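You operate a simulated robot arm through the tools that you are given. There is no shell and no other tool. Be economical: measure what you need, move in short steps, check, and stop when the job is done.

You run a simulated robot arm. Do the job below in one go: nothing can be reset, and whatever is moved stays where it is left.

## Task
Run a hold test at 4 bar, then put the PASS or FAIL block in the teal tray.
Fine: reset first; PASS if the sink display shows 15 mm or less.

The check looks at the end state, three seconds after you hand in, the way a careful person would. Anything else that was tipped, shoved, dropped, spilled or broken makes it a failure.

## Robot
A 7-joint arm with a two-finger parallel gripper on a trunk, on a base that drives. Base frame: it is fixed to the floor where the robot stands at the start and does not move with it; the origin is under the middle of the robot, x ahead of it, y to its left, z up. Units: m, degrees, N and s.
With the tool pointing down near the work surface it reaches from about 0.28 to 0.74 m from the robot's upright axis, wherever it stands. Its first joint turns from -143.0 to 143.0 degrees. Places, roughly: bleed lever [0.7, -0.2, 0.7]; buzzer switch [0.9, -0.9, 0.6]; collar clamp [-0.8, -1.7, 1.1]; cycles knob [0.8, -0.8, 0.6]; fail block [1.25, 0.25, 0.75]; height collar [-0.9, -1.7, 1.1]; lamps button [1.1, -0.8, 1.1]; mode knob [0.7, -0.6, 0.6]; orange tray [1.4, 0.3, 0.8]; red button [0.8, -0.6, 0.9]; regulator dial [0.7, 0.1, 0.7]; reset button [1.1, -0.8, 1]; speed knob [0.7, -0.7, 0.6]; square pad [1.25, 0.25, 0.5]; start button [0.9, -0.7, 0.9]; stop button [0.9, -0.5, 1]. Payload 3 kg.
The tool frame sits at the grasp point between the pads (the TCP): z along the fingers, y along the line on which they close. The tips reach 0.03 m beyond it. Largest opening 0.11 m; finger width 0.02, thickness 0.01; the body of the gripper, 0.048 by 0.112 m, starts 0.055 m behind the TCP.
Orientation is told as [roll, pitch, yaw] about the base's x, y, z axes, in that order, counted from this pose: with the fingers straight down and closing along the base's y, the tool's x points along the base's -x, its y along +y and its z along -z.

## Interface
- The arm moves only by the tool drive_tool. Its arguments are lists of equal length, an entry for each row: "linear": the shift along the tool's x, y, z in cm, a list of three; "delta_rot": the turn, a rotation vector about the tool's x, y, z in degrees, a list of three. In form: {"linear": [[dx, dy, dz], ...], "delta_rot": [[wx, wy, wz], ...]}. A call has 1 to 20 rows; each row shifts and turns the commanded pose from where the row before left it, along the tool's axes as they then stand. "grip" is the finger opening in cm, from 0 to 11, set as the call begins (left out, the last holds). Each row takes 0.2 s and may step no farther than 0.05 m and 8.6 degrees from the row before; otherwise, or with a gripper value out of range, the whole call is refused. Where a pose cannot be reached the arm comes as near as it can. A force on the tool above 70 N (or 10 N above the force at the start of the call, whichever is more), or a blocked arm, ends the call early, and 0.2 s more pass. The fingers move at their own pace (about 0.153 m/s each) and stop on an object; they squeeze with about 42 N. The grip force told is the motor's: it shows also when the fingers shut on nothing. Time passes only in rows, and 0.2 s behind the last, so rows that do not move let the fingers close. It gives the time, the measured TCP pose, the force on the tool (base axes), the opening and the grip force at its end, in the units of the frame above (readings bear some noise), with the torque about the TCP (base axes, N m) and any sound that the robot's microphone picked up.
- Cameras (640 x 400 px; columns grow to the right, rows downward): "scene" is now at [0.5921, -0.2676, 1.2803]; the picture's right is [0.00, -0.17, 0.99], its down [-0.76, 0.64, 0.11] and it looks along [-0.64, -0.75, -0.13] (base axes); focal length 214 px, centre (320, 200). "wrist" rides on the gripper at [0.072, 0.017, -0.103] in the tool frame; the picture's right is [-0.23, 0.97, 0.00], its down [-0.76, -0.18, -0.62] and it looks along [-0.61, -0.14, 0.78] (tool axes); focal length 222 px, centre (320, 200). There is no depth. A picture from a camera that has moved, and an enlarged one, comes with that camera's place and axes in the base frame and with its lens. The place of the scene camera against the robot may be out by one fixed shift of up to 0.025 m in any direction.
- capture(camera): a new picture of that camera. No time passes.
- lift_body(by): slides the trunk up (or, below 0, down) by that many m; the arm and the scene camera ride with it, the base frame stays. It gives what a move gives, with no picture.
- steer(legs): drives the robot by 1 to 6 legs, each [ahead, turn to the left] in m and degrees, along the robot's own axes; the way and the turn of a leg run together, so that a leg with both is an arc; at most 1.5 m and 180 degrees a leg. The arm and the cameras ride along, it lands a little off, and it stops where it bumps. It gives what a move gives.
- turn_head(pan, tilt): turns the head with the scene camera to pan (to the left, within 80 degrees either way) and tilt (down, from -29 to 69), counted from straight ahead of the robot. It gives what a move gives.
- inspect(camera, box): a new picture of the part [left, top, right, bottom] of that camera's present view, enlarged. No time passes.
- sign_off(): hands the job in; it is judged then, once.

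Go step by step. Nothing tells you exact positions but the pictures and the camera data: compare them with the known pose of the tool, close in by small moves and look again before you grip or let go. The budget is 120 turns and 98 pictures, counting those below and the enlarged ones. Unless the task says otherwise, let go and move clear before handing in, and close with one line.

The tools are called after "Call:" by a JSON object that holds its "api" and its "payload". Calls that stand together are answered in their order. drive_tool: Moves the arm, as the interface text tells. Its arguments: {"type":"object","properties":{"linear":{"type":"array","items":{"type":"array","items":{"type":"number"}}},"delta_rot":{"type":"array","items":{"type":"array","items":{"type":"number"}}},"grip":{"type":"number"}},"required":["linear","delta_rot"]} The other tools are called the same way: lift_body (by) slides the trunk up or down; steer (legs) drives the base; turn_head (pan, tilt) turns the head that bears the scene camera; capture (camera) takes a picture; inspect (camera, box) takes an enlarged picture of a part of a camera's view; sign_off () hands the job in.

At the start:

```text
clock: 0.0
ee_pos: [0.5483, -0.1866, 1.1802]
ee_rot: [0.0, 0.1, 0.1]
wrist_force: [-0.6, -0.3, -1.0]
wrist_torque: [0.02, -0.02, 0.04]
gripper_width: 0.1099
grip_force: 0.0
trunk travel left (down, up): [-0.225, 0.265]
robot x, y, heading: [-0.0069, 0.0226, 0.2]
head pan, tilt: [-80.2, 40.2]
```

scene: 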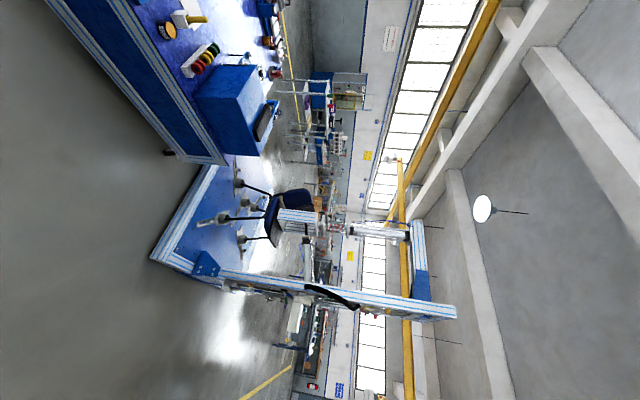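
wrist: 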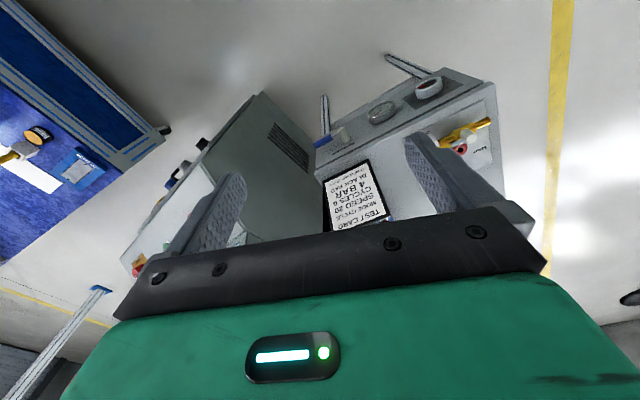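

The wrist view shows a test card ("BLACK PAD, 4 BAR, CYCLES 8, SPEED 20, MODE CYCLE") by a machine; the scene camera is rolled and looks away. I'll turn the head to the front and read the card.

Call:
{"api": "inspect", "payload": {"camera": "wrist", "box": [300, 140, 420, 240]}}

Call:
{"api": "turn_head", "payload": {"pan": 0, "tilt": 30}}

Call:
{"api": "capture", "payload": {"camera": "scene"}}

```text
4.00 times, centred on (360, 190) of wrist
camera zoom: at [0.4756, -0.1705, 1.2828], right [0.23, 0.97, 0.0], down [0.76, -0.18, 0.62], along [0.61, -0.14, -0.78], focal length 888 px, centre (160, 240)
```

zoom: 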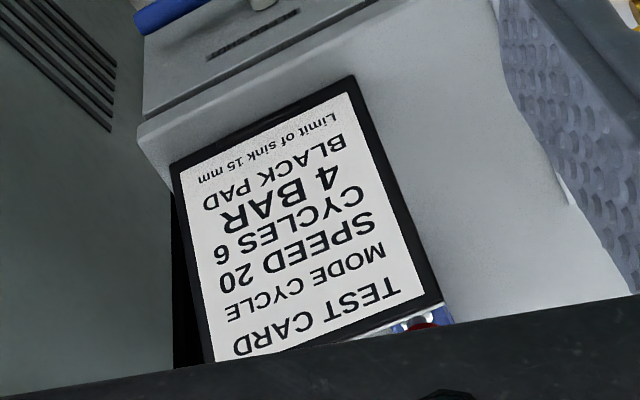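

```text
clock: 1.5
ee_pos: [0.5487, -0.1864, 1.1796]
ee_rot: [-0.1, 0.1, 0.1]
wrist_force: [-0.2, -0.7, 0.2]
wrist_torque: [0.01, 0.02, 0.01]
gripper_width: 0.11
grip_force: 0.0
trunk travel left (down, up): [-0.225, 0.265]
robot x, y, heading: [-0.0034, 0.0232, 0.1]
head pan, tilt: [0.0, 30.0]
```

```text
94 pictures are left
camera scene: at [0.6075, -0.184, 1.2048], right [0.0, -1.0, 0.0], down [-0.87, 0.0, 0.5], along [-0.5, 0.0, -0.87], focal length 214 px, centre (320, 200)
```

scene: 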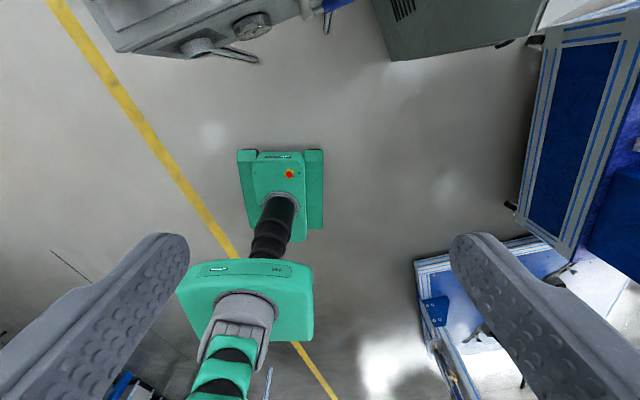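

The scene camera looks 90° further down than I assumed: it sees the robot itself. I'll tilt it as far up as it goes to see ahead.

Call:
{"api": "turn_head", "payload": {"pan": 0, "tilt": -29}}

Call:
{"api": "capture", "payload": {"camera": "scene"}}

Call:
{"api": "turn_head", "payload": {"pan": -40, "tilt": -29}}

Call:
{"api": "capture", "payload": {"camera": "scene"}}

Call:
{"api": "turn_head", "payload": {"pan": 50, "tilt": -29}}

Call:
{"api": "capture", "payload": {"camera": "scene"}}

```text
clock: 2.8
ee_pos: [0.5476, -0.1863, 1.1799]
ee_rot: [0.0, 0.0, 0.1]
wrist_force: [0.3, 0.5, -0.5]
wrist_torque: [0.0, -0.05, 0.01]
gripper_width: 0.1098
grip_force: 0.0
trunk travel left (down, up): [-0.225, 0.265]
robot x, y, heading: [-0.0022, 0.0273, -0.0]
head pan, tilt: [0.0, -28.6]
```

```text
93 pictures are left
camera scene: at [0.6959, -0.1839, 1.2281], right [0.0, -1.0, 0.0], down [-0.88, 0.0, -0.48], along [0.48, 0.0, -0.88], focal length 214 px, centre (320, 200)
```

scene: 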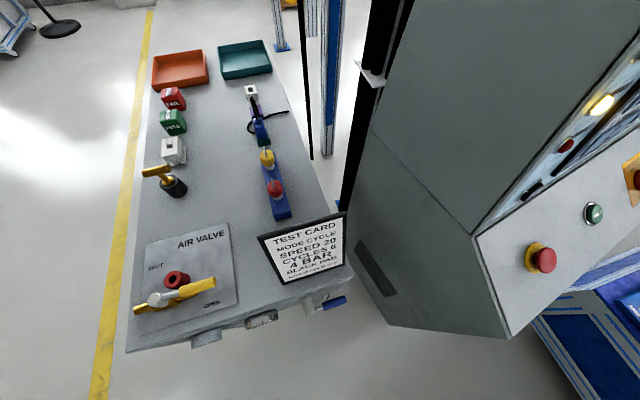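

```text
clock: 3.9
ee_pos: [0.5489, -0.1868, 1.18]
ee_rot: [-0.1, 0.0, 0.0]
wrist_force: [0.1, -0.1, -0.1]
wrist_torque: [0.02, -0.03, -0.03]
gripper_width: 0.1098
grip_force: 0.0
trunk travel left (down, up): [-0.225, 0.265]
robot x, y, heading: [-0.0039, 0.0252, -0.3]
head pan, tilt: [-40.0, -28.6]
```

```text
92 pictures are left
camera scene: at [0.696, -0.2269, 1.2438], right [0.0, -0.77, 0.64], down [-0.88, -0.31, -0.37], along [0.48, -0.56, -0.67], focal length 214 px, centre (320, 200)
```

scene: 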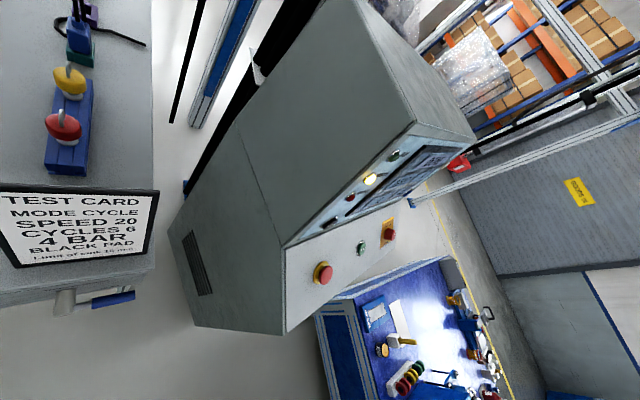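

```text
clock: 5.5
ee_pos: [0.5479, -0.1868, 1.1793]
ee_rot: [0.0, -0.1, 0.1]
wrist_force: [0.6, -0.2, -0.4]
wrist_torque: [0.0, -0.02, 0.04]
gripper_width: 0.1097
grip_force: 0.0
trunk travel left (down, up): [-0.225, 0.265]
robot x, y, heading: [-0.0061, 0.0269, -0.0]
head pan, tilt: [50.0, -28.6]
```

```text
91 pictures are left
camera scene: at [0.6959, -0.1326, 1.2521], right [0.0, -0.64, -0.77], down [-0.88, 0.37, -0.31], along [0.48, 0.67, -0.56], focal length 214 px, centre (320, 200)
```

scene: 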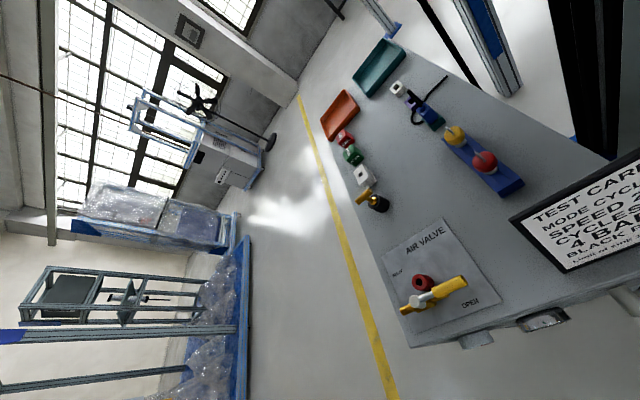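

Ahead is a bench with an air valve, trays, PASS/FAIL blocks and a test card; to its right a cabinet with the control panel. I'll enlarge parts of this to learn the details.

Call:
{"api": "turn_head", "payload": {"pan": 0, "tilt": -29}}

Call:
{"api": "inspect", "payload": {"camera": "scene", "box": [120, 30, 300, 210]}}

Call:
{"api": "inspect", "payload": {"camera": "scene", "box": [110, 210, 370, 370]}}

Call:
{"api": "turn_head", "payload": {"pan": -60, "tilt": -10}}

Call:
{"api": "capture", "payload": {"camera": "scene"}}

```text
clock: 6.7
ee_pos: [0.5479, -0.1877, 1.18]
ee_rot: [0.1, 0.0, 0.1]
wrist_force: [-0.3, -0.2, 0.1]
wrist_torque: [0.01, -0.02, 0.01]
gripper_width: 0.1102
grip_force: 0.1
trunk travel left (down, up): [-0.225, 0.265]
robot x, y, heading: [0.0003, 0.0216, 0.0]
head pan, tilt: [0.0, -28.6]
```

```text
2.22 times, centred on (210, 120) of scene
camera zoom: at [0.696, -0.1838, 1.2282], right [0.0, -1.0, 0.0], down [-0.88, 0.0, -0.48], along [0.48, 0.0, -0.88], focal length 477 px, centre (564, 378)
```

zoom: 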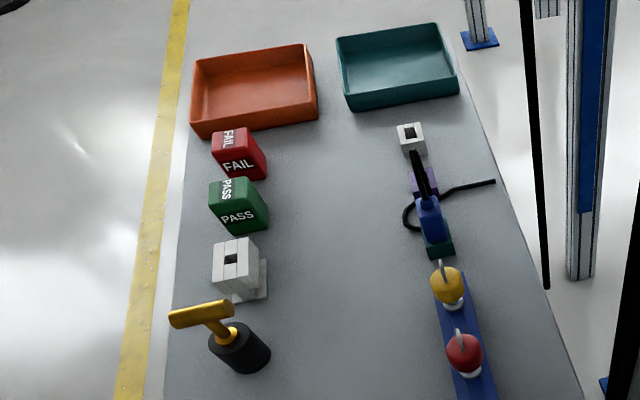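

```text
2.46 times, centred on (240, 290) of scene
camera zoom: at [0.696, -0.1838, 1.2282], right [0.0, -1.0, 0.0], down [-0.88, 0.0, -0.48], along [0.48, 0.0, -0.88], focal length 528 px, centre (517, -22)
```

zoom: 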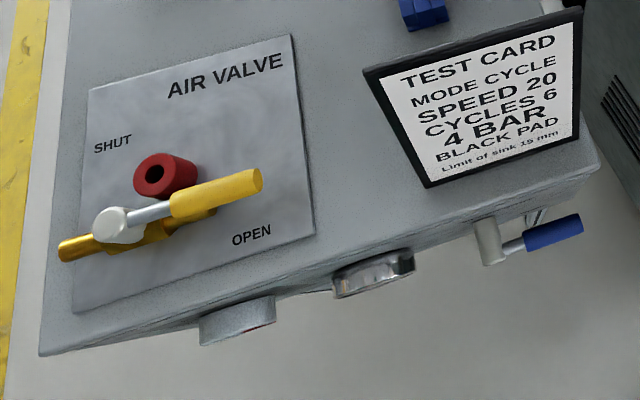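

```text
clock: 8.0
ee_pos: [0.5483, -0.1874, 1.1802]
ee_rot: [0.0, 0.0, 0.2]
wrist_force: [-1.0, 0.2, 0.5]
wrist_torque: [0.0, 0.01, 0.01]
gripper_width: 0.1095
grip_force: 0.0
trunk travel left (down, up): [-0.225, 0.265]
robot x, y, heading: [0.0006, 0.0259, -0.2]
head pan, tilt: [-60.0, -10.0]
```

```text
88 pictures are left
camera scene: at [0.6712, -0.2569, 1.253], right [0.0, -0.5, 0.87], down [-0.98, -0.15, -0.09], along [0.17, -0.85, -0.49], focal length 214 px, centre (320, 200)
```

scene: 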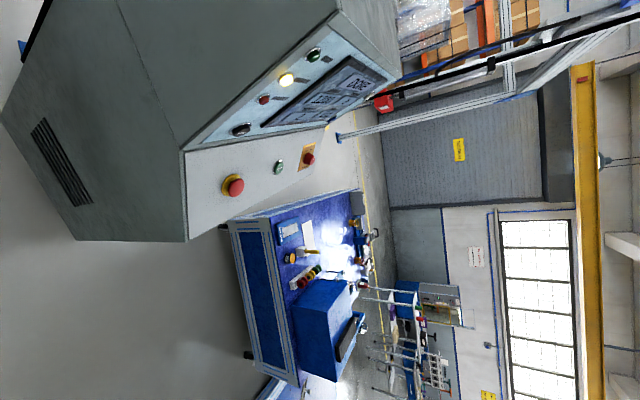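

The cabinet seems to be turned about 30° with its front towards (-x,-y); the bench's front face carries the regulator, gauge and bleed lever. I'll back off, lower the trunk and pitch the hand so the wrist camera looks at the bench front.

Call:
{"api": "steer", "payload": {"legs": [[-0.35, 0]]}}

Call:
{"api": "lift_body", "payload": {"by": -0.2}}

Call:
{"api": "drive_tool", "payload": {"linear": [[0, 0, 0], [0, 0, 0], [0, 0, 0], [0, 0, 0]], "delta_rot": [[0, -8, 0], [0, -8, 0], [0, -8, 0], [0, -8, 0]], "grip": 0}}

Call:
{"api": "capture", "payload": {"camera": "wrist"}}

Call:
{"api": "capture", "payload": {"camera": "scene"}}

```text
clock: 10.2
ee_pos: [0.2015, -0.1908, 1.1796]
ee_rot: [0.0, 0.0, -0.5]
wrist_force: [0.2, 0.5, -0.6]
wrist_torque: [-0.02, 0.03, 0.01]
gripper_width: 0.1099
grip_force: 0.1
trunk travel left (down, up): [-0.225, 0.265]
robot x, y, heading: [-0.3456, 0.0258, -0.4]
head pan, tilt: [-60.0, -10.0]
```

```text
clock: 12.4
ee_pos: [0.2013, -0.1909, 0.9817]
ee_rot: [0.0, 0.0, -0.5]
wrist_force: [0.1, -0.7, 0.5]
wrist_torque: [0.02, 0.03, -0.01]
gripper_width: 0.1099
grip_force: 0.0
trunk travel left (down, up): [-0.025, 0.465]
robot x, y, heading: [-0.3497, 0.022, -0.4]
head pan, tilt: [-60.0, -10.0]
```

```text
clock: 13.4
ee_pos: [0.2004, -0.1905, 0.9801]
ee_rot: [0.1, -32.1, -0.5]
wrist_force: [0.2, -0.2, -1.1]
wrist_torque: [-0.06, 0.03, 0.02]
gripper_width: 0.0
grip_force: 37.4
trunk travel left (down, up): [-0.025, 0.465]
robot x, y, heading: [-0.3503, 0.0251, -0.5]
head pan, tilt: [-60.0, -10.0]
```

```text
87 pictures are left
camera wrist: at [0.0848, -0.1732, 1.0296], right [0.2, 0.97, 0.12], down [0.31, -0.18, 0.93], along [0.93, -0.15, -0.34], focal length 222 px, centre (320, 200)
```

wrist: 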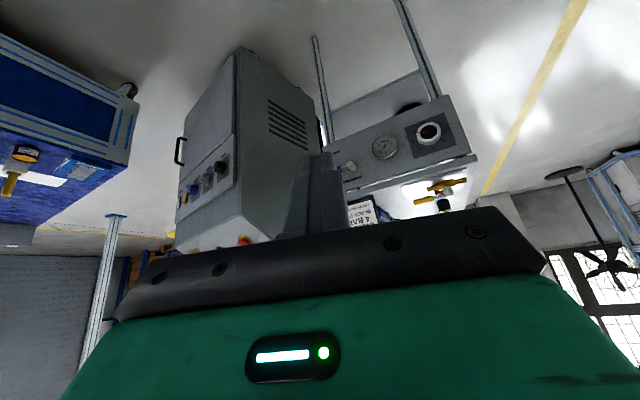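

```text
86 pictures are left
camera scene: at [0.2578, -0.2612, 1.1066], right [-0.46, -0.5, 0.73], down [-0.79, -0.14, -0.6], along [0.4, -0.86, -0.33], focal length 214 px, centre (320, 200)
```

scene: 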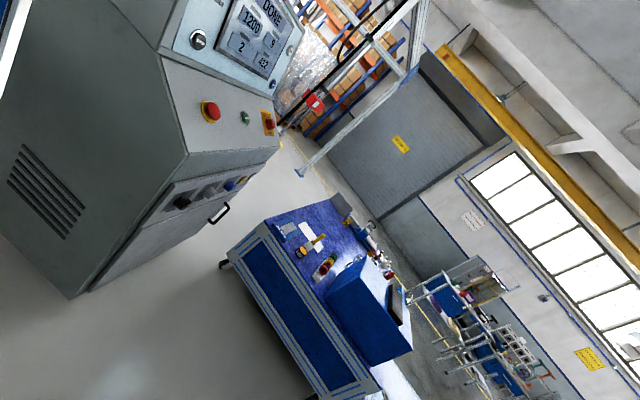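

The scene camera turns out to ride on the hand, so tilting the hand gives good views. Enlarging the display, knobs, and the bench front.

Call:
{"api": "inspect", "payload": {"camera": "scene", "box": [150, 0, 310, 240]}}

Call:
{"api": "inspect", "payload": {"camera": "wrist", "box": [330, 90, 490, 220]}}

Call:
{"api": "inspect", "payload": {"camera": "wrist", "box": [160, 110, 290, 260]}}

```text
1.67 times, centred on (230, 120) of scene
camera zoom: at [0.2578, -0.2612, 1.1066], right [-0.46, -0.5, 0.73], down [-0.79, -0.14, -0.6], along [0.4, -0.86, -0.33], focal length 358 px, centre (470, 333)
```

zoom: 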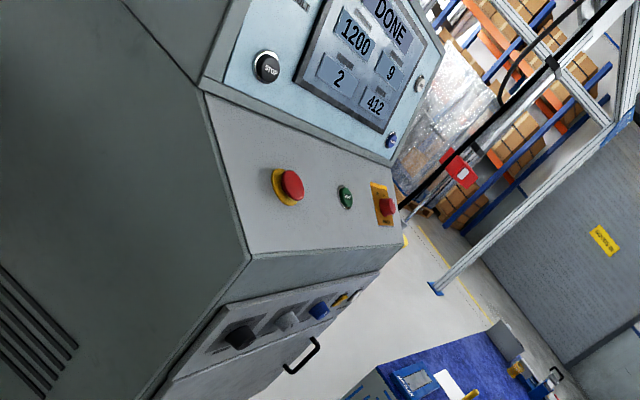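

```text
3.08 times, centred on (410, 155) of wrist
camera zoom: at [0.0848, -0.1732, 1.0296], right [0.2, 0.97, 0.12], down [0.31, -0.18, 0.93], along [0.93, -0.15, -0.34], focal length 684 px, centre (43, 338)
```

zoom: 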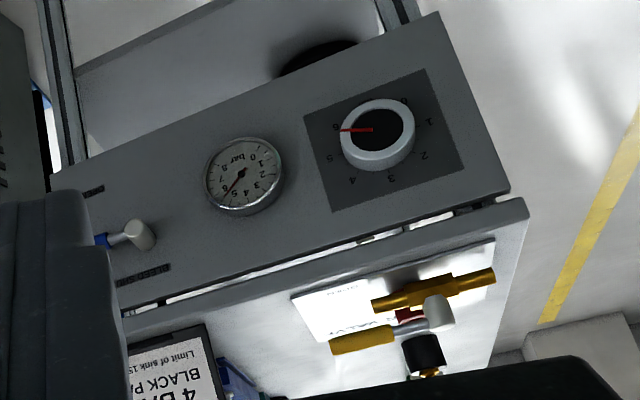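

```text
2.67 times, centred on (225, 185) of wrist
camera zoom: at [0.0848, -0.1732, 1.0296], right [0.2, 0.97, 0.12], down [0.31, -0.18, 0.93], along [0.93, -0.15, -0.34], focal length 592 px, centre (573, 240)
```

zoom: 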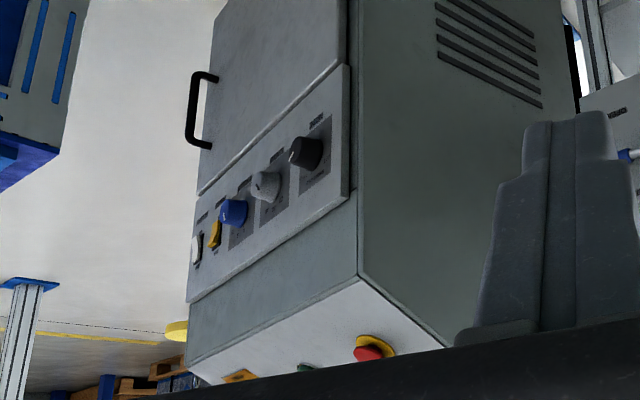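

Regulator points at 6 and the gauge shows about 6; mode/speed/cycles knobs are on the cabinet front. I'll take a general view ahead to see the bench underside and where the pads and press are.

Call:
{"api": "turn_head", "payload": {"pan": 0, "tilt": -29}}

Call:
{"api": "capture", "payload": {"camera": "scene"}}

```text
clock: 14.7
ee_pos: [0.2013, -0.1907, 0.9811]
ee_rot: [0.0, -31.9, -0.4]
wrist_force: [0.0, -0.4, -0.9]
wrist_torque: [-0.01, 0.0, -0.02]
gripper_width: 0.0004
grip_force: 37.8
trunk travel left (down, up): [-0.025, 0.465]
robot x, y, heading: [-0.3522, 0.0228, -0.5]
head pan, tilt: [0.0, -28.6]
```

```text
82 pictures are left
camera scene: at [0.2929, -0.1888, 1.0986], right [-0.01, -1.0, 0.0], down [-0.49, 0.0, -0.87], along [0.87, -0.01, -0.49], focal length 214 px, centre (320, 200)
```

scene: 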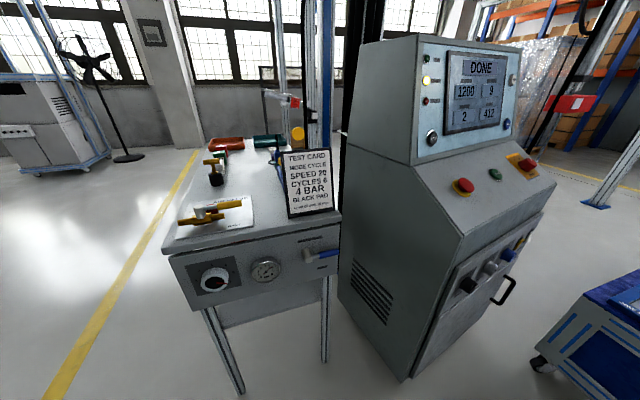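

A clear overview now. I'll enlarge the control panel and bench front.

Call:
{"api": "inspect", "payload": {"camera": "scene", "box": [410, 40, 560, 200]}}

Call:
{"api": "inspect", "payload": {"camera": "scene", "box": [160, 100, 350, 310]}}

Call:
{"api": "inspect", "payload": {"camera": "scene", "box": [400, 210, 560, 390]}}

```text
2.50 times, centred on (485, 120) of scene
camera zoom: at [0.2929, -0.1888, 1.0986], right [-0.01, -1.0, 0.0], down [-0.49, 0.0, -0.87], along [0.87, -0.01, -0.49], focal length 536 px, centre (-92, 400)
```

zoom: 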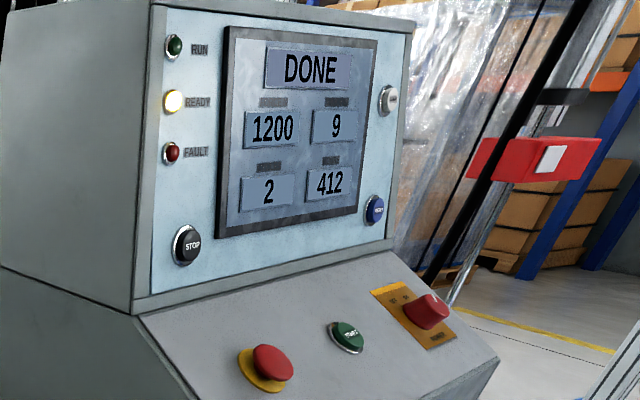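

```text
1.90 times, centred on (255, 205) of scene
camera zoom: at [0.2929, -0.1888, 1.0986], right [-0.01, -1.0, 0.0], down [-0.49, 0.0, -0.87], along [0.87, -0.01, -0.49], focal length 408 px, centre (444, 190)
```

zoom: 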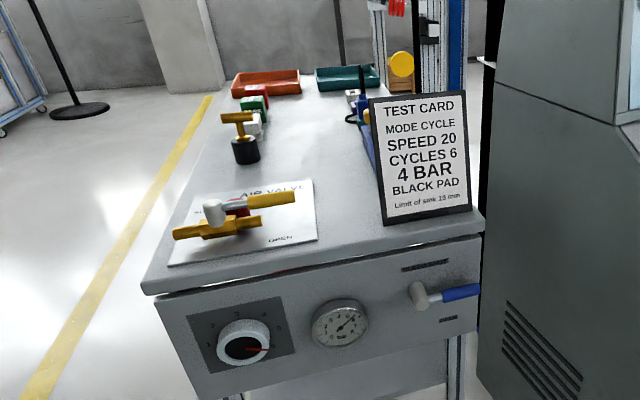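

```text
2.22 times, centred on (480, 300) of scene
camera zoom: at [0.2929, -0.1888, 1.0986], right [-0.01, -1.0, 0.0], down [-0.49, 0.0, -0.87], along [0.87, -0.01, -0.49], focal length 477 px, centre (-36, -22)
```

zoom: 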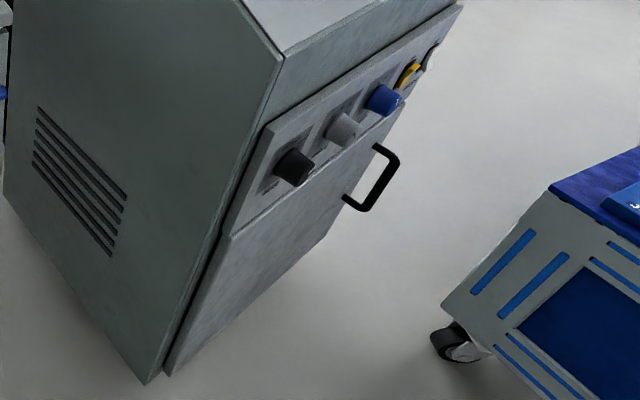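

The panel is readable. Before acting, I want to see the actual press rig behind the test card.

Call:
{"api": "inspect", "payload": {"camera": "scene", "box": [190, 60, 360, 170]}}

Call:
{"api": "lift_body", "payload": {"by": 0.46}}

Call:
{"api": "capture", "payload": {"camera": "scene"}}

Call:
{"api": "inspect", "payload": {"camera": "scene", "box": [190, 60, 360, 220]}}

```text
3.64 times, centred on (275, 115) of scene
camera zoom: at [0.2929, -0.1888, 1.0986], right [-0.01, -1.0, 0.0], down [-0.49, 0.0, -0.87], along [0.87, -0.01, -0.49], focal length 780 px, centre (484, 509)
```

zoom: 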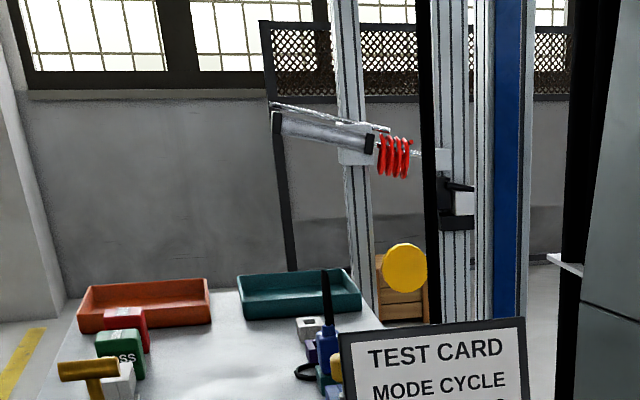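

```text
refused: 0.46 is not a number from -0.4 to 0.4
```

```text
77 pictures are left
camera scene: at [0.2929, -0.1888, 1.0986], right [-0.01, -1.0, 0.0], down [-0.49, 0.0, -0.87], along [0.87, -0.01, -0.49], focal length 214 px, centre (320, 200)
```

scene: 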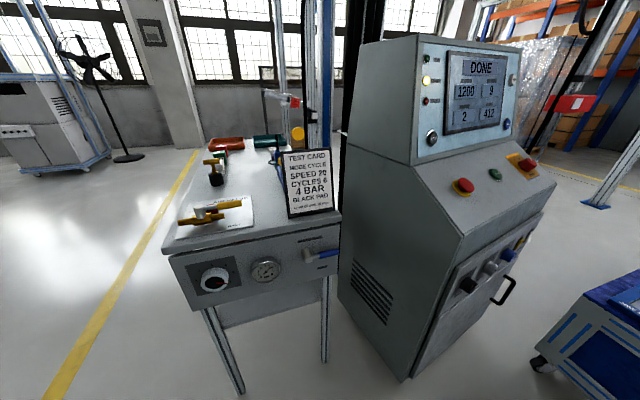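

```text
2.50 times, centred on (275, 140) of scene
camera zoom: at [0.2929, -0.1888, 1.0986], right [-0.01, -1.0, 0.0], down [-0.49, 0.0, -0.87], along [0.87, -0.01, -0.49], focal length 536 px, centre (432, 350)
```

zoom: 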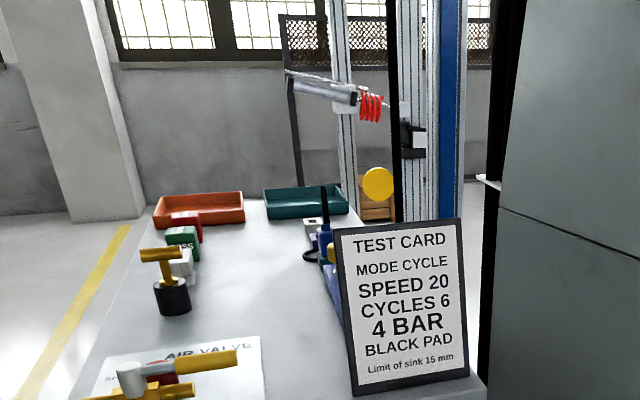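

The rig with chair seen in the first picture (rear right, by the height collar) is likely the tester itself. I'll turn to look at it.

Call:
{"api": "steer", "payload": {"legs": [[0, -100]]}}

Call:
{"api": "capture", "payload": {"camera": "scene"}}

```text
clock: 19.5
ee_pos: [-0.667, -0.469, 0.9797]
ee_rot: [0.0, -32.1, -101.6]
wrist_force: [0.0, -0.5, -0.3]
wrist_torque: [-0.01, 0.03, 0.02]
gripper_width: 0.0002
grip_force: 37.1
trunk travel left (down, up): [-0.025, 0.465]
robot x, y, heading: [-0.2882, 0.0172, -101.4]
head pan, tilt: [0.0, -28.6]
```

```text
75 pictures are left
camera scene: at [-0.6885, -0.5582, 1.0988], right [-0.98, 0.2, 0.0], down [0.1, 0.48, -0.87], along [-0.18, -0.85, -0.49], focal length 214 px, centre (320, 200)
```

scene: 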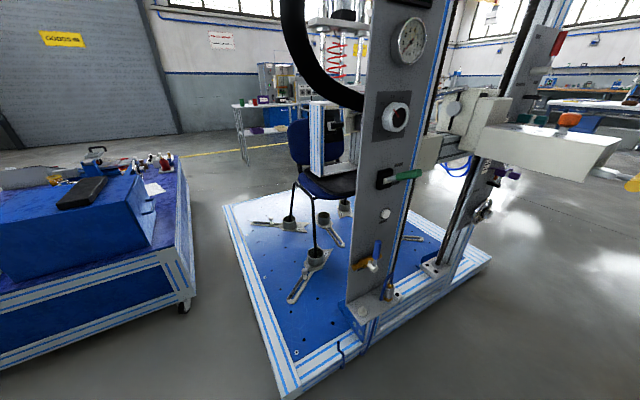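

This is a chair rig: a ram with spring, a post with gauge, regulator, levers. Zooming in.

Call:
{"api": "inspect", "payload": {"camera": "scene", "box": [260, 0, 460, 130]}}

Call:
{"api": "inspect", "payload": {"camera": "scene", "box": [300, 130, 460, 330]}}

Call:
{"api": "inspect", "payload": {"camera": "scene", "box": [420, 60, 640, 230]}}

```text
3.08 times, centred on (360, 65) of scene
camera zoom: at [-0.6885, -0.5582, 1.0988], right [-0.98, 0.2, 0.0], down [0.1, 0.48, -0.87], along [-0.18, -0.85, -0.49], focal length 660 px, centre (197, 615)
```

zoom: 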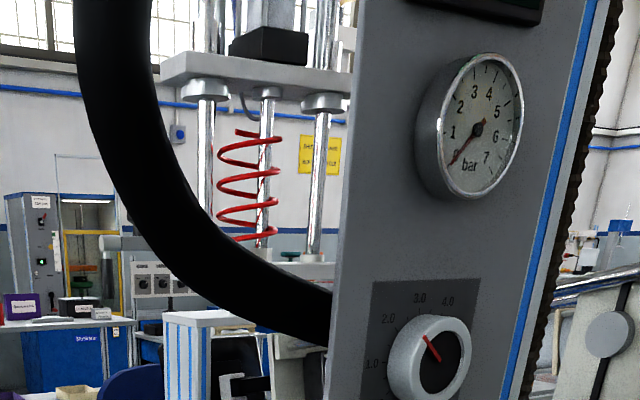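

```text
2.00 times, centred on (380, 230) of scene
camera zoom: at [-0.6885, -0.5582, 1.0988], right [-0.98, 0.2, 0.0], down [0.1, 0.48, -0.87], along [-0.18, -0.85, -0.49], focal length 429 px, centre (200, 140)
```

zoom: 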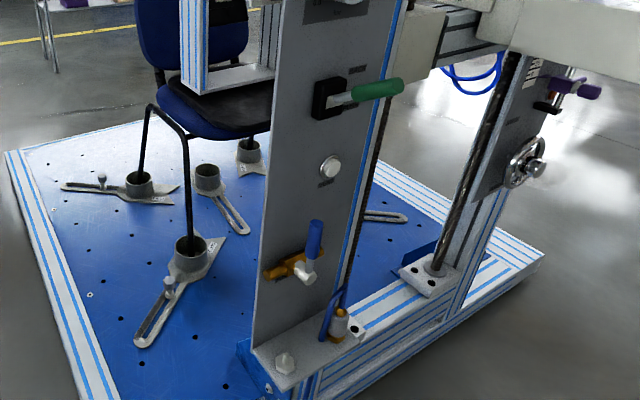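

```text
2.35 times, centred on (530, 145) of scene
camera zoom: at [-0.6885, -0.5582, 1.0988], right [-0.98, 0.2, 0.0], down [0.1, 0.48, -0.87], along [-0.18, -0.85, -0.49], focal length 505 px, centre (-174, 329)
```

zoom: 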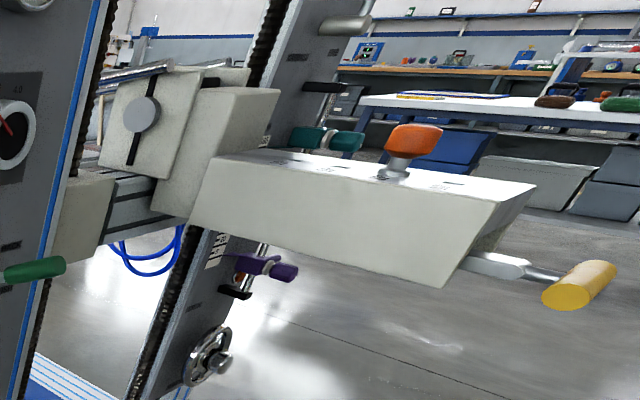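

The task's regulator, bleed lever and panel are on the bench and cabinet, so I'll leave this rig alone. I go back to face the bench front (which seems turned about 18°) and level the hand.

Call:
{"api": "steer", "payload": {"legs": [[0, 50.4], [0.267, 0], [0, 69]]}}

Call:
{"api": "drive_tool", "payload": {"linear": [[0, 0, 0], [0, 0, 0], [0, 0, 0], [0, 0, 0], [0, 0, 0], [0, 0, 0], [0, 0, 0]], "delta_rot": [[0, -8.3, 0], [0, -8.3, 0], [0, -8.3, 0], [0, -8.3, 0], [0, -8.3, 0], [0, -8.3, 0], [0, -8.2, 0]]}}

Call:
{"api": "turn_head", "payload": {"pan": 0, "tilt": 40}}

Call:
{"api": "capture", "payload": {"camera": "scene"}}

```text
clock: 26.8
ee_pos: [0.4896, -0.2814, 0.9808]
ee_rot: [0.0, -31.9, 18.1]
wrist_force: [-0.4, 0.2, 0.2]
wrist_torque: [0.06, 0.0, 0.01]
gripper_width: 0.0001
grip_force: 37.4
trunk travel left (down, up): [-0.025, 0.465]
robot x, y, heading: [-0.0999, -0.2478, 17.7]
head pan, tilt: [0.0, -28.6]
```

```text
clock: 28.4
ee_pos: [0.4891, -0.2802, 0.9832]
ee_rot: [169.7, -89.8, -151.6]
wrist_force: [-0.3, -0.6, 0.2]
wrist_torque: [0.01, 0.0, 0.0]
gripper_width: 0.0
grip_force: 38.0
trunk travel left (down, up): [-0.025, 0.465]
robot x, y, heading: [-0.1005, -0.2507, 17.5]
head pan, tilt: [0.0, -28.6]
```

```text
clock: 29.8
ee_pos: [0.4887, -0.2795, 0.982]
ee_rot: [-15.1, -89.9, 33.1]
wrist_force: [-0.3, 0.3, 0.5]
wrist_torque: [-0.03, 0.01, 0.03]
gripper_width: 0.0001
grip_force: 37.8
trunk travel left (down, up): [-0.025, 0.465]
robot x, y, heading: [-0.1015, -0.2489, 17.9]
head pan, tilt: [0.0, 40.0]
```

```text
71 pictures are left
camera scene: at [0.4438, -0.2905, 1.0135], right [0.31, -0.95, 0.0], down [-0.61, -0.2, -0.77], along [0.73, 0.24, -0.64], focal length 214 px, centre (320, 200)
```

scene: 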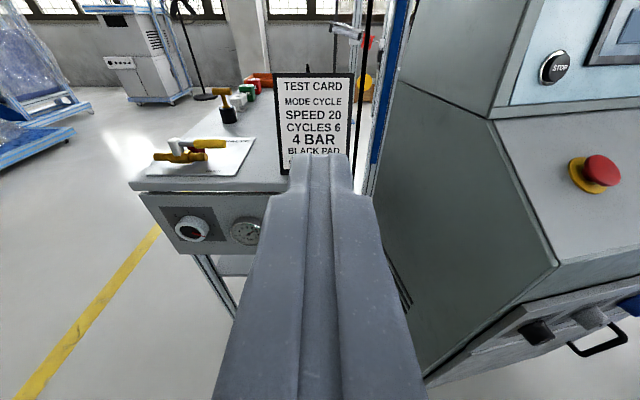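

The dial works out at about (0.650, 0.048, 0.70), with the bench front turned ~19°. I'll bring the level, open hand to about 15 cm in front of it.

Call:
{"api": "drive_tool", "payload": {"linear": [[3.11, 2.91, 0], [3.11, 2.91, 0], [3.11, 2.91, 0], [3.11, 2.91, 0], [3.11, 2.91, 0.5], [3.11, 2.91, 2], [3.11, 2.91, 2], [3.11, 2.91, 3], [3.11, 2.91, 3]], "delta_rot": [[0, 0, 0], [0, 0, 0], [0, 0, 0], [0, 0, 0], [0, 0, 0], [0, 0, 0], [0, 0, 0], [0, 0, 0], [0, 0, 0]], "grip": 11}}

Call:
{"api": "turn_head", "payload": {"pan": 0, "tilt": 10}}

Call:
{"api": "capture", "payload": {"camera": "scene"}}

```text
refused: row 8 steps farther than a row can; nothing moved
```

```text
clock: 30.8
ee_pos: [0.489, -0.2805, 0.9822]
ee_rot: [-23.0, -89.9, 40.9]
wrist_force: [0.5, -0.3, 0.8]
wrist_torque: [0.02, 0.02, -0.03]
gripper_width: 0.0001
grip_force: 37.3
trunk travel left (down, up): [-0.025, 0.465]
robot x, y, heading: [-0.0975, -0.247, 17.7]
head pan, tilt: [0.0, 10.0]
```

```text
70 pictures are left
camera scene: at [0.4513, -0.2881, 1.0611], right [0.31, -0.95, 0.0], down [-0.17, -0.05, -0.98], along [0.94, 0.3, -0.18], focal length 214 px, centre (320, 200)
```

scene: 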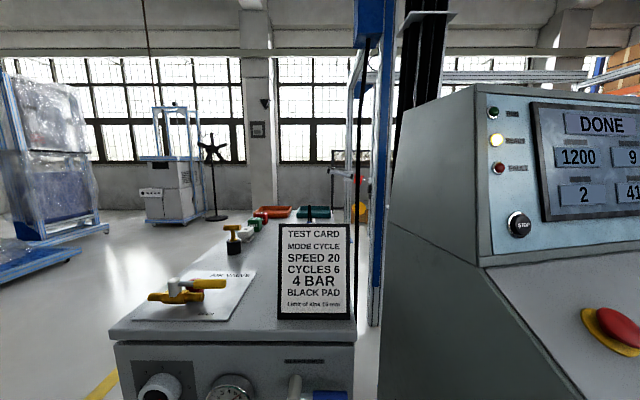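

Refused for a step length; repeating with shorter steps.

Call:
{"api": "drive_tool", "payload": {"linear": [[2.8, 2.62, 0.5], [2.8, 2.62, 0.5], [2.8, 2.62, 0.5], [2.8, 2.62, 1], [2.8, 2.62, 1], [2.8, 2.62, 1], [2.8, 2.62, 1], [2.8, 2.62, 1], [2.8, 2.62, 2], [2.8, 2.62, 2]], "delta_rot": [[0, 0, 0], [0, 0, 0], [0, 0, 0], [0, 0, 0], [0, 0, 0], [0, 0, 0], [0, 0, 0], [0, 0, 0], [0, 0, 0], [0, 0, 0]], "grip": 11}}

Call:
{"api": "capture", "payload": {"camera": "scene"}}

```text
clock: 33.0
ee_pos: [0.537, -0.0273, 0.8355]
ee_rot: [-136.6, -89.9, 154.6]
wrist_force: [-0.5, -0.1, 0.5]
wrist_torque: [-0.03, 0.04, -0.01]
gripper_width: 0.11
grip_force: 0.1
out of reach, approached as far as the arm can: row 2, 3, 4, 5, 6, 7
trunk travel left (down, up): [-0.025, 0.465]
robot x, y, heading: [-0.1009, -0.2497, 18.0]
head pan, tilt: [0.0, 10.0]
```

```text
69 pictures are left
camera scene: at [0.4997, -0.0362, 0.9146], right [0.31, -0.95, 0.0], down [-0.16, -0.05, -0.98], along [0.94, 0.31, -0.17], focal length 214 px, centre (320, 200)
```

scene: 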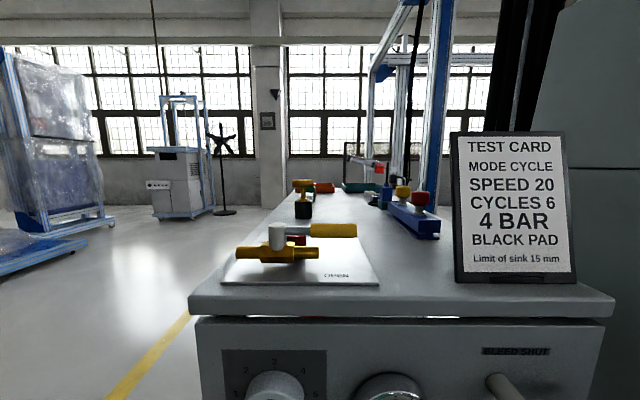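

The arm stopped at z 0.835 in the middle rows. I'll continue down in steps (with the trunk a bit lower).

Call:
{"api": "lift_body", "payload": {"by": -0.025}}

Call:
{"api": "drive_tool", "payload": {"linear": [[3, 0, 0], [3, 0, 0], [3, 0, 0]], "delta_rot": [[0, 0, 0], [0, 0, 0], [0, 0, 0]]}}

```text
clock: 33.7
ee_pos: [0.538, -0.0284, 0.8102]
ee_rot: [-93.4, -90.1, 111.4]
wrist_force: [-0.9, -0.3, -0.1]
wrist_torque: [0.0, -0.02, 0.01]
gripper_width: 0.1101
grip_force: 0.0
trunk travel left (down, up): [0.0, 0.49]
robot x, y, heading: [-0.1021, -0.2464, 17.8]
head pan, tilt: [0.0, 10.0]
```

```text
clock: 34.5
ee_pos: [0.5381, -0.0271, 0.7223]
ee_rot: [9.3, -89.9, 8.9]
wrist_force: [-0.1, 0.4, 0.0]
wrist_torque: [0.03, 0.02, 0.03]
gripper_width: 0.11
grip_force: 0.0
trunk travel left (down, up): [0.0, 0.49]
robot x, y, heading: [-0.0996, -0.2493, 17.8]
head pan, tilt: [0.0, 10.0]
```

Reachable. Now look down at the dial from here.

Call:
{"api": "turn_head", "payload": {"pan": 0, "tilt": 40}}

Call:
{"api": "capture", "payload": {"camera": "scene"}}

Call:
{"api": "capture", "payload": {"camera": "wrist"}}

```text
clock: 35.4
ee_pos: [0.5388, -0.0276, 0.7227]
ee_rot: [-24.8, -90.0, 42.8]
wrist_force: [0.5, -0.1, -1.3]
wrist_torque: [0.01, 0.02, 0.01]
gripper_width: 0.11
grip_force: 0.0
trunk travel left (down, up): [0.0, 0.49]
robot x, y, heading: [-0.1029, -0.2503, 18.1]
head pan, tilt: [0.0, 40.0]
```

```text
68 pictures are left
camera scene: at [0.4938, -0.0381, 0.7542], right [0.31, -0.95, 0.0], down [-0.61, -0.2, -0.77], along [0.73, 0.24, -0.64], focal length 214 px, centre (320, 200)
```

scene: 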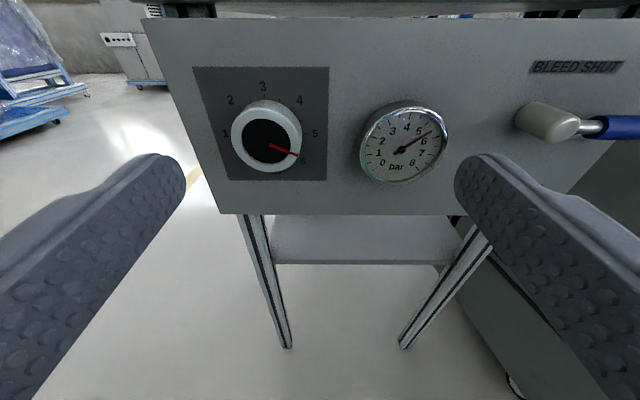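

```text
67 pictures are left
camera wrist: at [0.435, -0.0435, 0.6501], right [-0.3, 0.93, 0.23], down [-0.54, -0.36, 0.76], along [0.79, 0.11, 0.61], focal length 222 px, centre (320, 200)
```

wrist: 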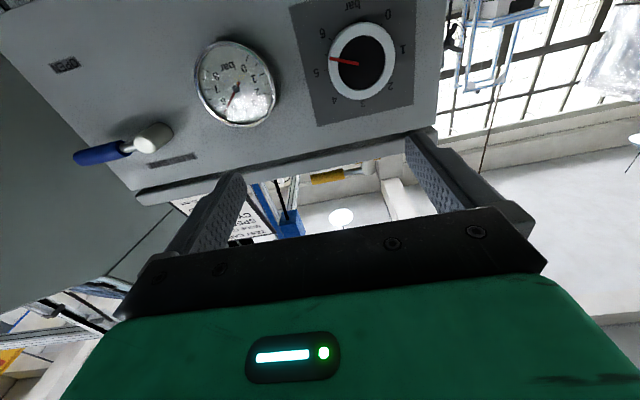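

Dial centre about (0.650, 0.059, 0.688) by both cameras, 6 cm wide. I'll align and close in, stopping short of it.

Call:
{"api": "drive_tool", "payload": {"linear": [[1.75, 2.4, 0], [1.75, 2.4, 0], [0, 0, 4], [0, 0, 4]], "delta_rot": [[0, 0, 0], [0, 0, 0], [0, 0, 0], [0, 0, 0]]}}

Call:
{"api": "capture", "payload": {"camera": "scene"}}

Call:
{"api": "capture", "payload": {"camera": "wrist"}}

```text
clock: 36.4
ee_pos: [0.5976, 0.0429, 0.6868]
ee_rot: [-141.5, -90.0, 159.5]
wrist_force: [-0.3, 0.2, -1.0]
wrist_torque: [0.01, -0.01, -0.02]
gripper_width: 0.1098
grip_force: 0.0
trunk travel left (down, up): [0.0, 0.49]
robot x, y, heading: [-0.1005, -0.2462, 17.7]
head pan, tilt: [0.0, 40.0]
```

```text
66 pictures are left
camera scene: at [0.5538, 0.0317, 0.7176], right [0.31, -0.95, 0.0], down [-0.61, -0.2, -0.77], along [0.73, 0.24, -0.64], focal length 214 px, centre (320, 200)
```

scene: 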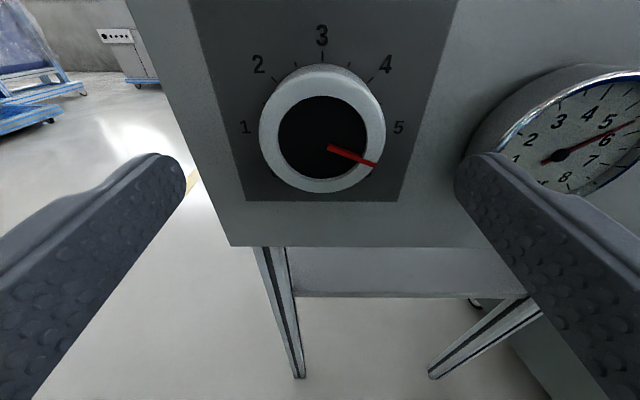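

```text
65 pictures are left
camera wrist: at [0.4952, 0.0264, 0.6135], right [-0.3, 0.93, 0.23], down [-0.54, -0.36, 0.76], along [0.79, 0.11, 0.61], focal length 222 px, centre (320, 200)
```

wrist: 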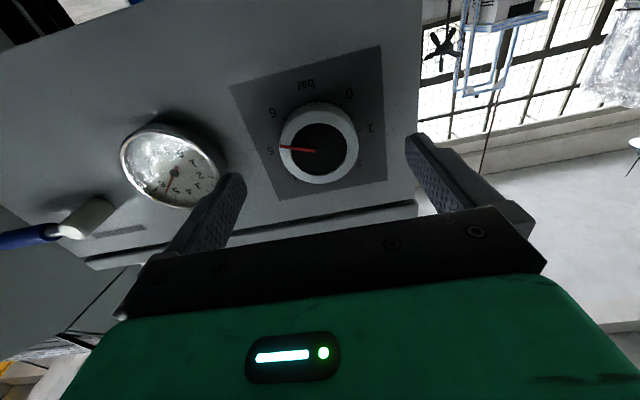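

The dial scale runs ~45° per bar with 3 at top; pointer is at about 5.5. I'll narrow the fingers to clear the gauge, advance around the dial and grip it.

Call:
{"api": "drive_tool", "payload": {"linear": [[-0.3, 0.1, 0], [0, 0, 2], [0, 0, 2], [0, 0, 1]], "delta_rot": [[0, 0, 0], [0, 0, 0], [0, 0, 0], [0, 0, 0]], "grip": 8}}

Call:
{"api": "capture", "payload": {"camera": "scene"}}

```text
clock: 37.4
ee_pos: [0.6376, 0.056, 0.6881]
ee_rot: [4.0, -89.6, 13.9]
wrist_force: [-62.4, -19.3, 16.2]
wrist_torque: [-0.35, -1.1, -2.79]
gripper_width: 0.0792
grip_force: 0.1
trunk travel left (down, up): [0.0, 0.49]
robot x, y, heading: [-0.1011, -0.2472, 17.6]
head pan, tilt: [0.0, 40.0]
stopped in row 4: the force on the tool passed its limit at 100 N (the readings are from after the stop); the commanded pose is now the measured one
```

```text
64 pictures are left
camera scene: at [0.5934, 0.0454, 0.7199], right [0.31, -0.95, 0.0], down [-0.62, -0.2, -0.76], along [0.73, 0.23, -0.65], focal length 214 px, centre (320, 200)
```

scene: 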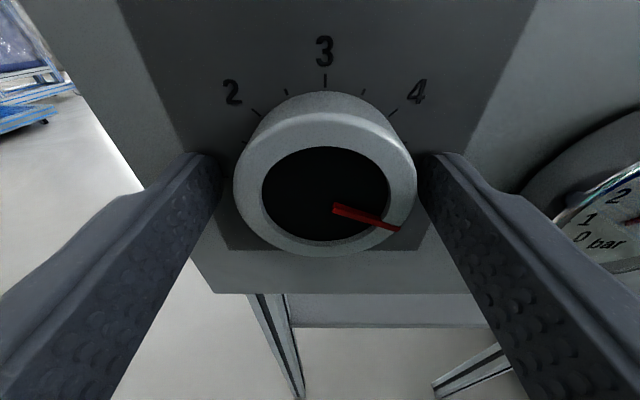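

The tips touched the panel. I back off 4 mm and grip the dial.

Call:
{"api": "drive_tool", "payload": {"linear": [[0, 0, -0.5], [0, 0, 0]], "delta_rot": [[0, 0, 0], [0, 0, 0]]}}

Call:
{"api": "drive_tool", "payload": {"linear": [[0, 0, 0], [0, 0, 0], [0, 0, 0]], "delta_rot": [[0, 0, 0], [0, 0, 0], [0, 0, 0]], "grip": 5}}

```text
clock: 38.0
ee_pos: [0.6366, 0.0552, 0.6846]
ee_rot: [2.0, -89.4, 16.0]
wrist_force: [0.3, 0.4, 0.6]
wrist_torque: [0.0, -0.03, 0.0]
gripper_width: 0.0799
grip_force: 0.1
trunk travel left (down, up): [0.0, 0.49]
robot x, y, heading: [-0.0961, -0.2486, 17.9]
head pan, tilt: [0.0, 40.0]
```

```text
clock: 38.8
ee_pos: [0.637, 0.0547, 0.684]
ee_rot: [6.0, -89.5, 11.9]
wrist_force: [7.3, -7.7, -0.5]
wrist_torque: [-0.01, 0.15, -1.17]
gripper_width: 0.0597
grip_force: 44.8
trunk travel left (down, up): [0.0, 0.49]
robot x, y, heading: [-0.1027, -0.2477, 18.0]
head pan, tilt: [0.0, 40.0]
```

Gripped at 6 cm. Now turning counter-clockwise by about 30° first and checking.

Call:
{"api": "drive_tool", "payload": {"linear": [[0, 0, 0], [0, 0, 0], [0, 0, 0], [0, 0, 0], [0, 0, 0]], "delta_rot": [[0, 0, -7], [0, 0, -7], [0, 0, -7], [0, 0, -7], [0, 0, -7]]}}

Call:
{"api": "capture", "payload": {"camera": "scene"}}

```text
clock: 40.0
ee_pos: [0.6368, 0.0531, 0.6845]
ee_rot: [-89.1, -55.1, 106.8]
wrist_force: [11.7, -32.5, 0.1]
wrist_torque: [0.14, -0.23, -1.29]
gripper_width: 0.0596
grip_force: 45.0
trunk travel left (down, up): [0.0, 0.49]
robot x, y, heading: [-0.0969, -0.2502, 17.9]
head pan, tilt: [0.0, 40.0]
```

```text
63 pictures are left
camera scene: at [0.5848, 0.0674, 0.7084], right [0.25, -0.78, 0.57], down [-0.49, -0.61, -0.62], along [0.84, -0.12, -0.53], focal length 214 px, centre (320, 200)
```

scene: 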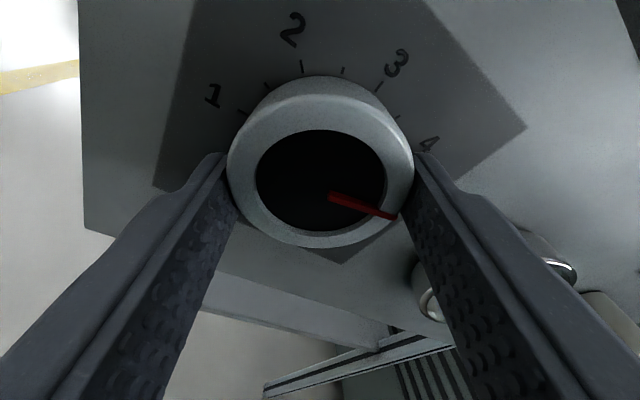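

The dial follows the hand; it should now be about 4.7 bar. Turning the remaining ~34°.

Call:
{"api": "drive_tool", "payload": {"linear": [[0, 0, 0], [0, 0, 0], [0, 0, 0], [0, 0, 0], [0, 0, 0]], "delta_rot": [[0, 0, -6.8], [0, 0, -6.8], [0, 0, -6.8], [0, 0, -6.8], [0, 0, -6.8]]}}

Call:
{"api": "drive_tool", "payload": {"linear": [[0, 0, 0], [0, 0, 0], [0, 0, -4], [0, 0, -4]], "delta_rot": [[0, 0, 0], [0, 0, 0], [0, 0, 0], [0, 0, 0]], "grip": 8}}

Call:
{"api": "turn_head", "payload": {"pan": 0, "tilt": 15}}

Call:
{"api": "capture", "payload": {"camera": "scene"}}

```text
clock: 41.2
ee_pos: [0.6364, 0.0562, 0.6856]
ee_rot: [-89.7, -20.9, 107.8]
wrist_force: [8.7, -4.4, 24.1]
wrist_torque: [0.08, -0.55, -0.03]
gripper_width: 0.0629
grip_force: 12.8
trunk travel left (down, up): [0.0, 0.49]
robot x, y, heading: [-0.098, -0.2478, 17.7]
head pan, tilt: [0.0, 40.0]
```

```text
clock: 42.2
ee_pos: [0.5597, 0.0328, 0.6862]
ee_rot: [-89.4, -20.9, 107.8]
wrist_force: [-0.4, 0.1, -0.3]
wrist_torque: [0.0, 0.03, -0.01]
gripper_width: 0.0801
grip_force: 0.1
trunk travel left (down, up): [0.0, 0.49]
robot x, y, heading: [-0.102, -0.2518, 17.9]
head pan, tilt: [0.0, 40.0]
```

```text
clock: 43.1
ee_pos: [0.5613, 0.0326, 0.6878]
ee_rot: [-89.3, -21.1, 107.7]
wrist_force: [-0.7, 0.6, 0.5]
wrist_torque: [0.02, 0.01, -0.03]
gripper_width: 0.0799
grip_force: 0.1
trunk travel left (down, up): [0.0, 0.49]
robot x, y, heading: [-0.1017, -0.2506, 17.7]
head pan, tilt: [0.0, 15.0]
```

```text
62 pictures are left
camera scene: at [0.4995, 0.0999, 0.7028], right [0.12, -0.34, 0.93], down [0.03, -0.94, -0.34], along [0.99, 0.07, -0.1], focal length 214 px, centre (320, 200)
```

scene: 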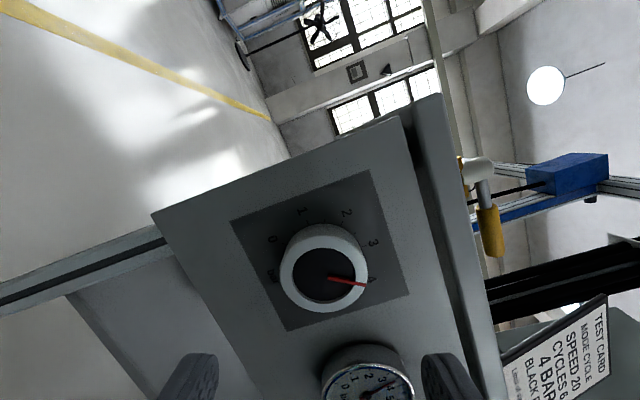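

The pointer looks near 4. I'll rotate the hand upright again, step back and inspect dial and gauge head-on.

Call:
{"api": "drive_tool", "payload": {"linear": [[0, 0, -3], [0, 0, -3], [0, 0, 0], [0, 0, 0], [0, 0, 0], [0, 0, 0], [0, 0, 0], [0, 0, 0], [0, 0, 0]], "delta_rot": [[0, 0, 7.7], [0, 0, 7.7], [0, 0, 7.7], [0, 0, 7.7], [0, 0, 7.7], [0, 0, 7.7], [0, 0, 7.7], [0, 0, 7.7], [0, 0, 7.3]], "grip": 11}}

Call:
{"api": "turn_head", "payload": {"pan": 0, "tilt": 22}}

Call:
{"api": "inspect", "payload": {"camera": "scene", "box": [230, 150, 530, 330]}}

```text
clock: 45.1
ee_pos: [0.503, 0.0142, 0.6867]
ee_rot: [4.6, -89.5, 13.2]
wrist_force: [0.6, -0.5, -0.1]
wrist_torque: [0.04, -0.01, 0.0]
gripper_width: 0.1102
grip_force: 0.1
trunk travel left (down, up): [0.0, 0.49]
robot x, y, heading: [-0.099, -0.2494, 17.7]
head pan, tilt: [0.0, 15.0]
```

```text
clock: 45.8
ee_pos: [0.5024, 0.0134, 0.6869]
ee_rot: [-11.0, -89.3, 28.9]
wrist_force: [0.9, -0.3, -0.7]
wrist_torque: [-0.01, 0.04, -0.03]
gripper_width: 0.1101
grip_force: 0.1
trunk travel left (down, up): [0.0, 0.49]
robot x, y, heading: [-0.1016, -0.2458, 17.7]
head pan, tilt: [0.0, 22.0]
```

```text
2.13 times, centred on (380, 240) of scene
camera zoom: at [0.4663, 0.0053, 0.7463], right [0.31, -0.95, 0.0], down [-0.36, -0.12, -0.92], along [0.88, 0.28, -0.38], focal length 458 px, centre (192, 115)
```

zoom: 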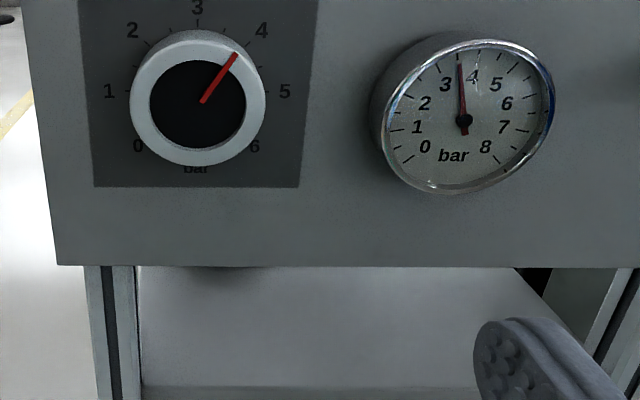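

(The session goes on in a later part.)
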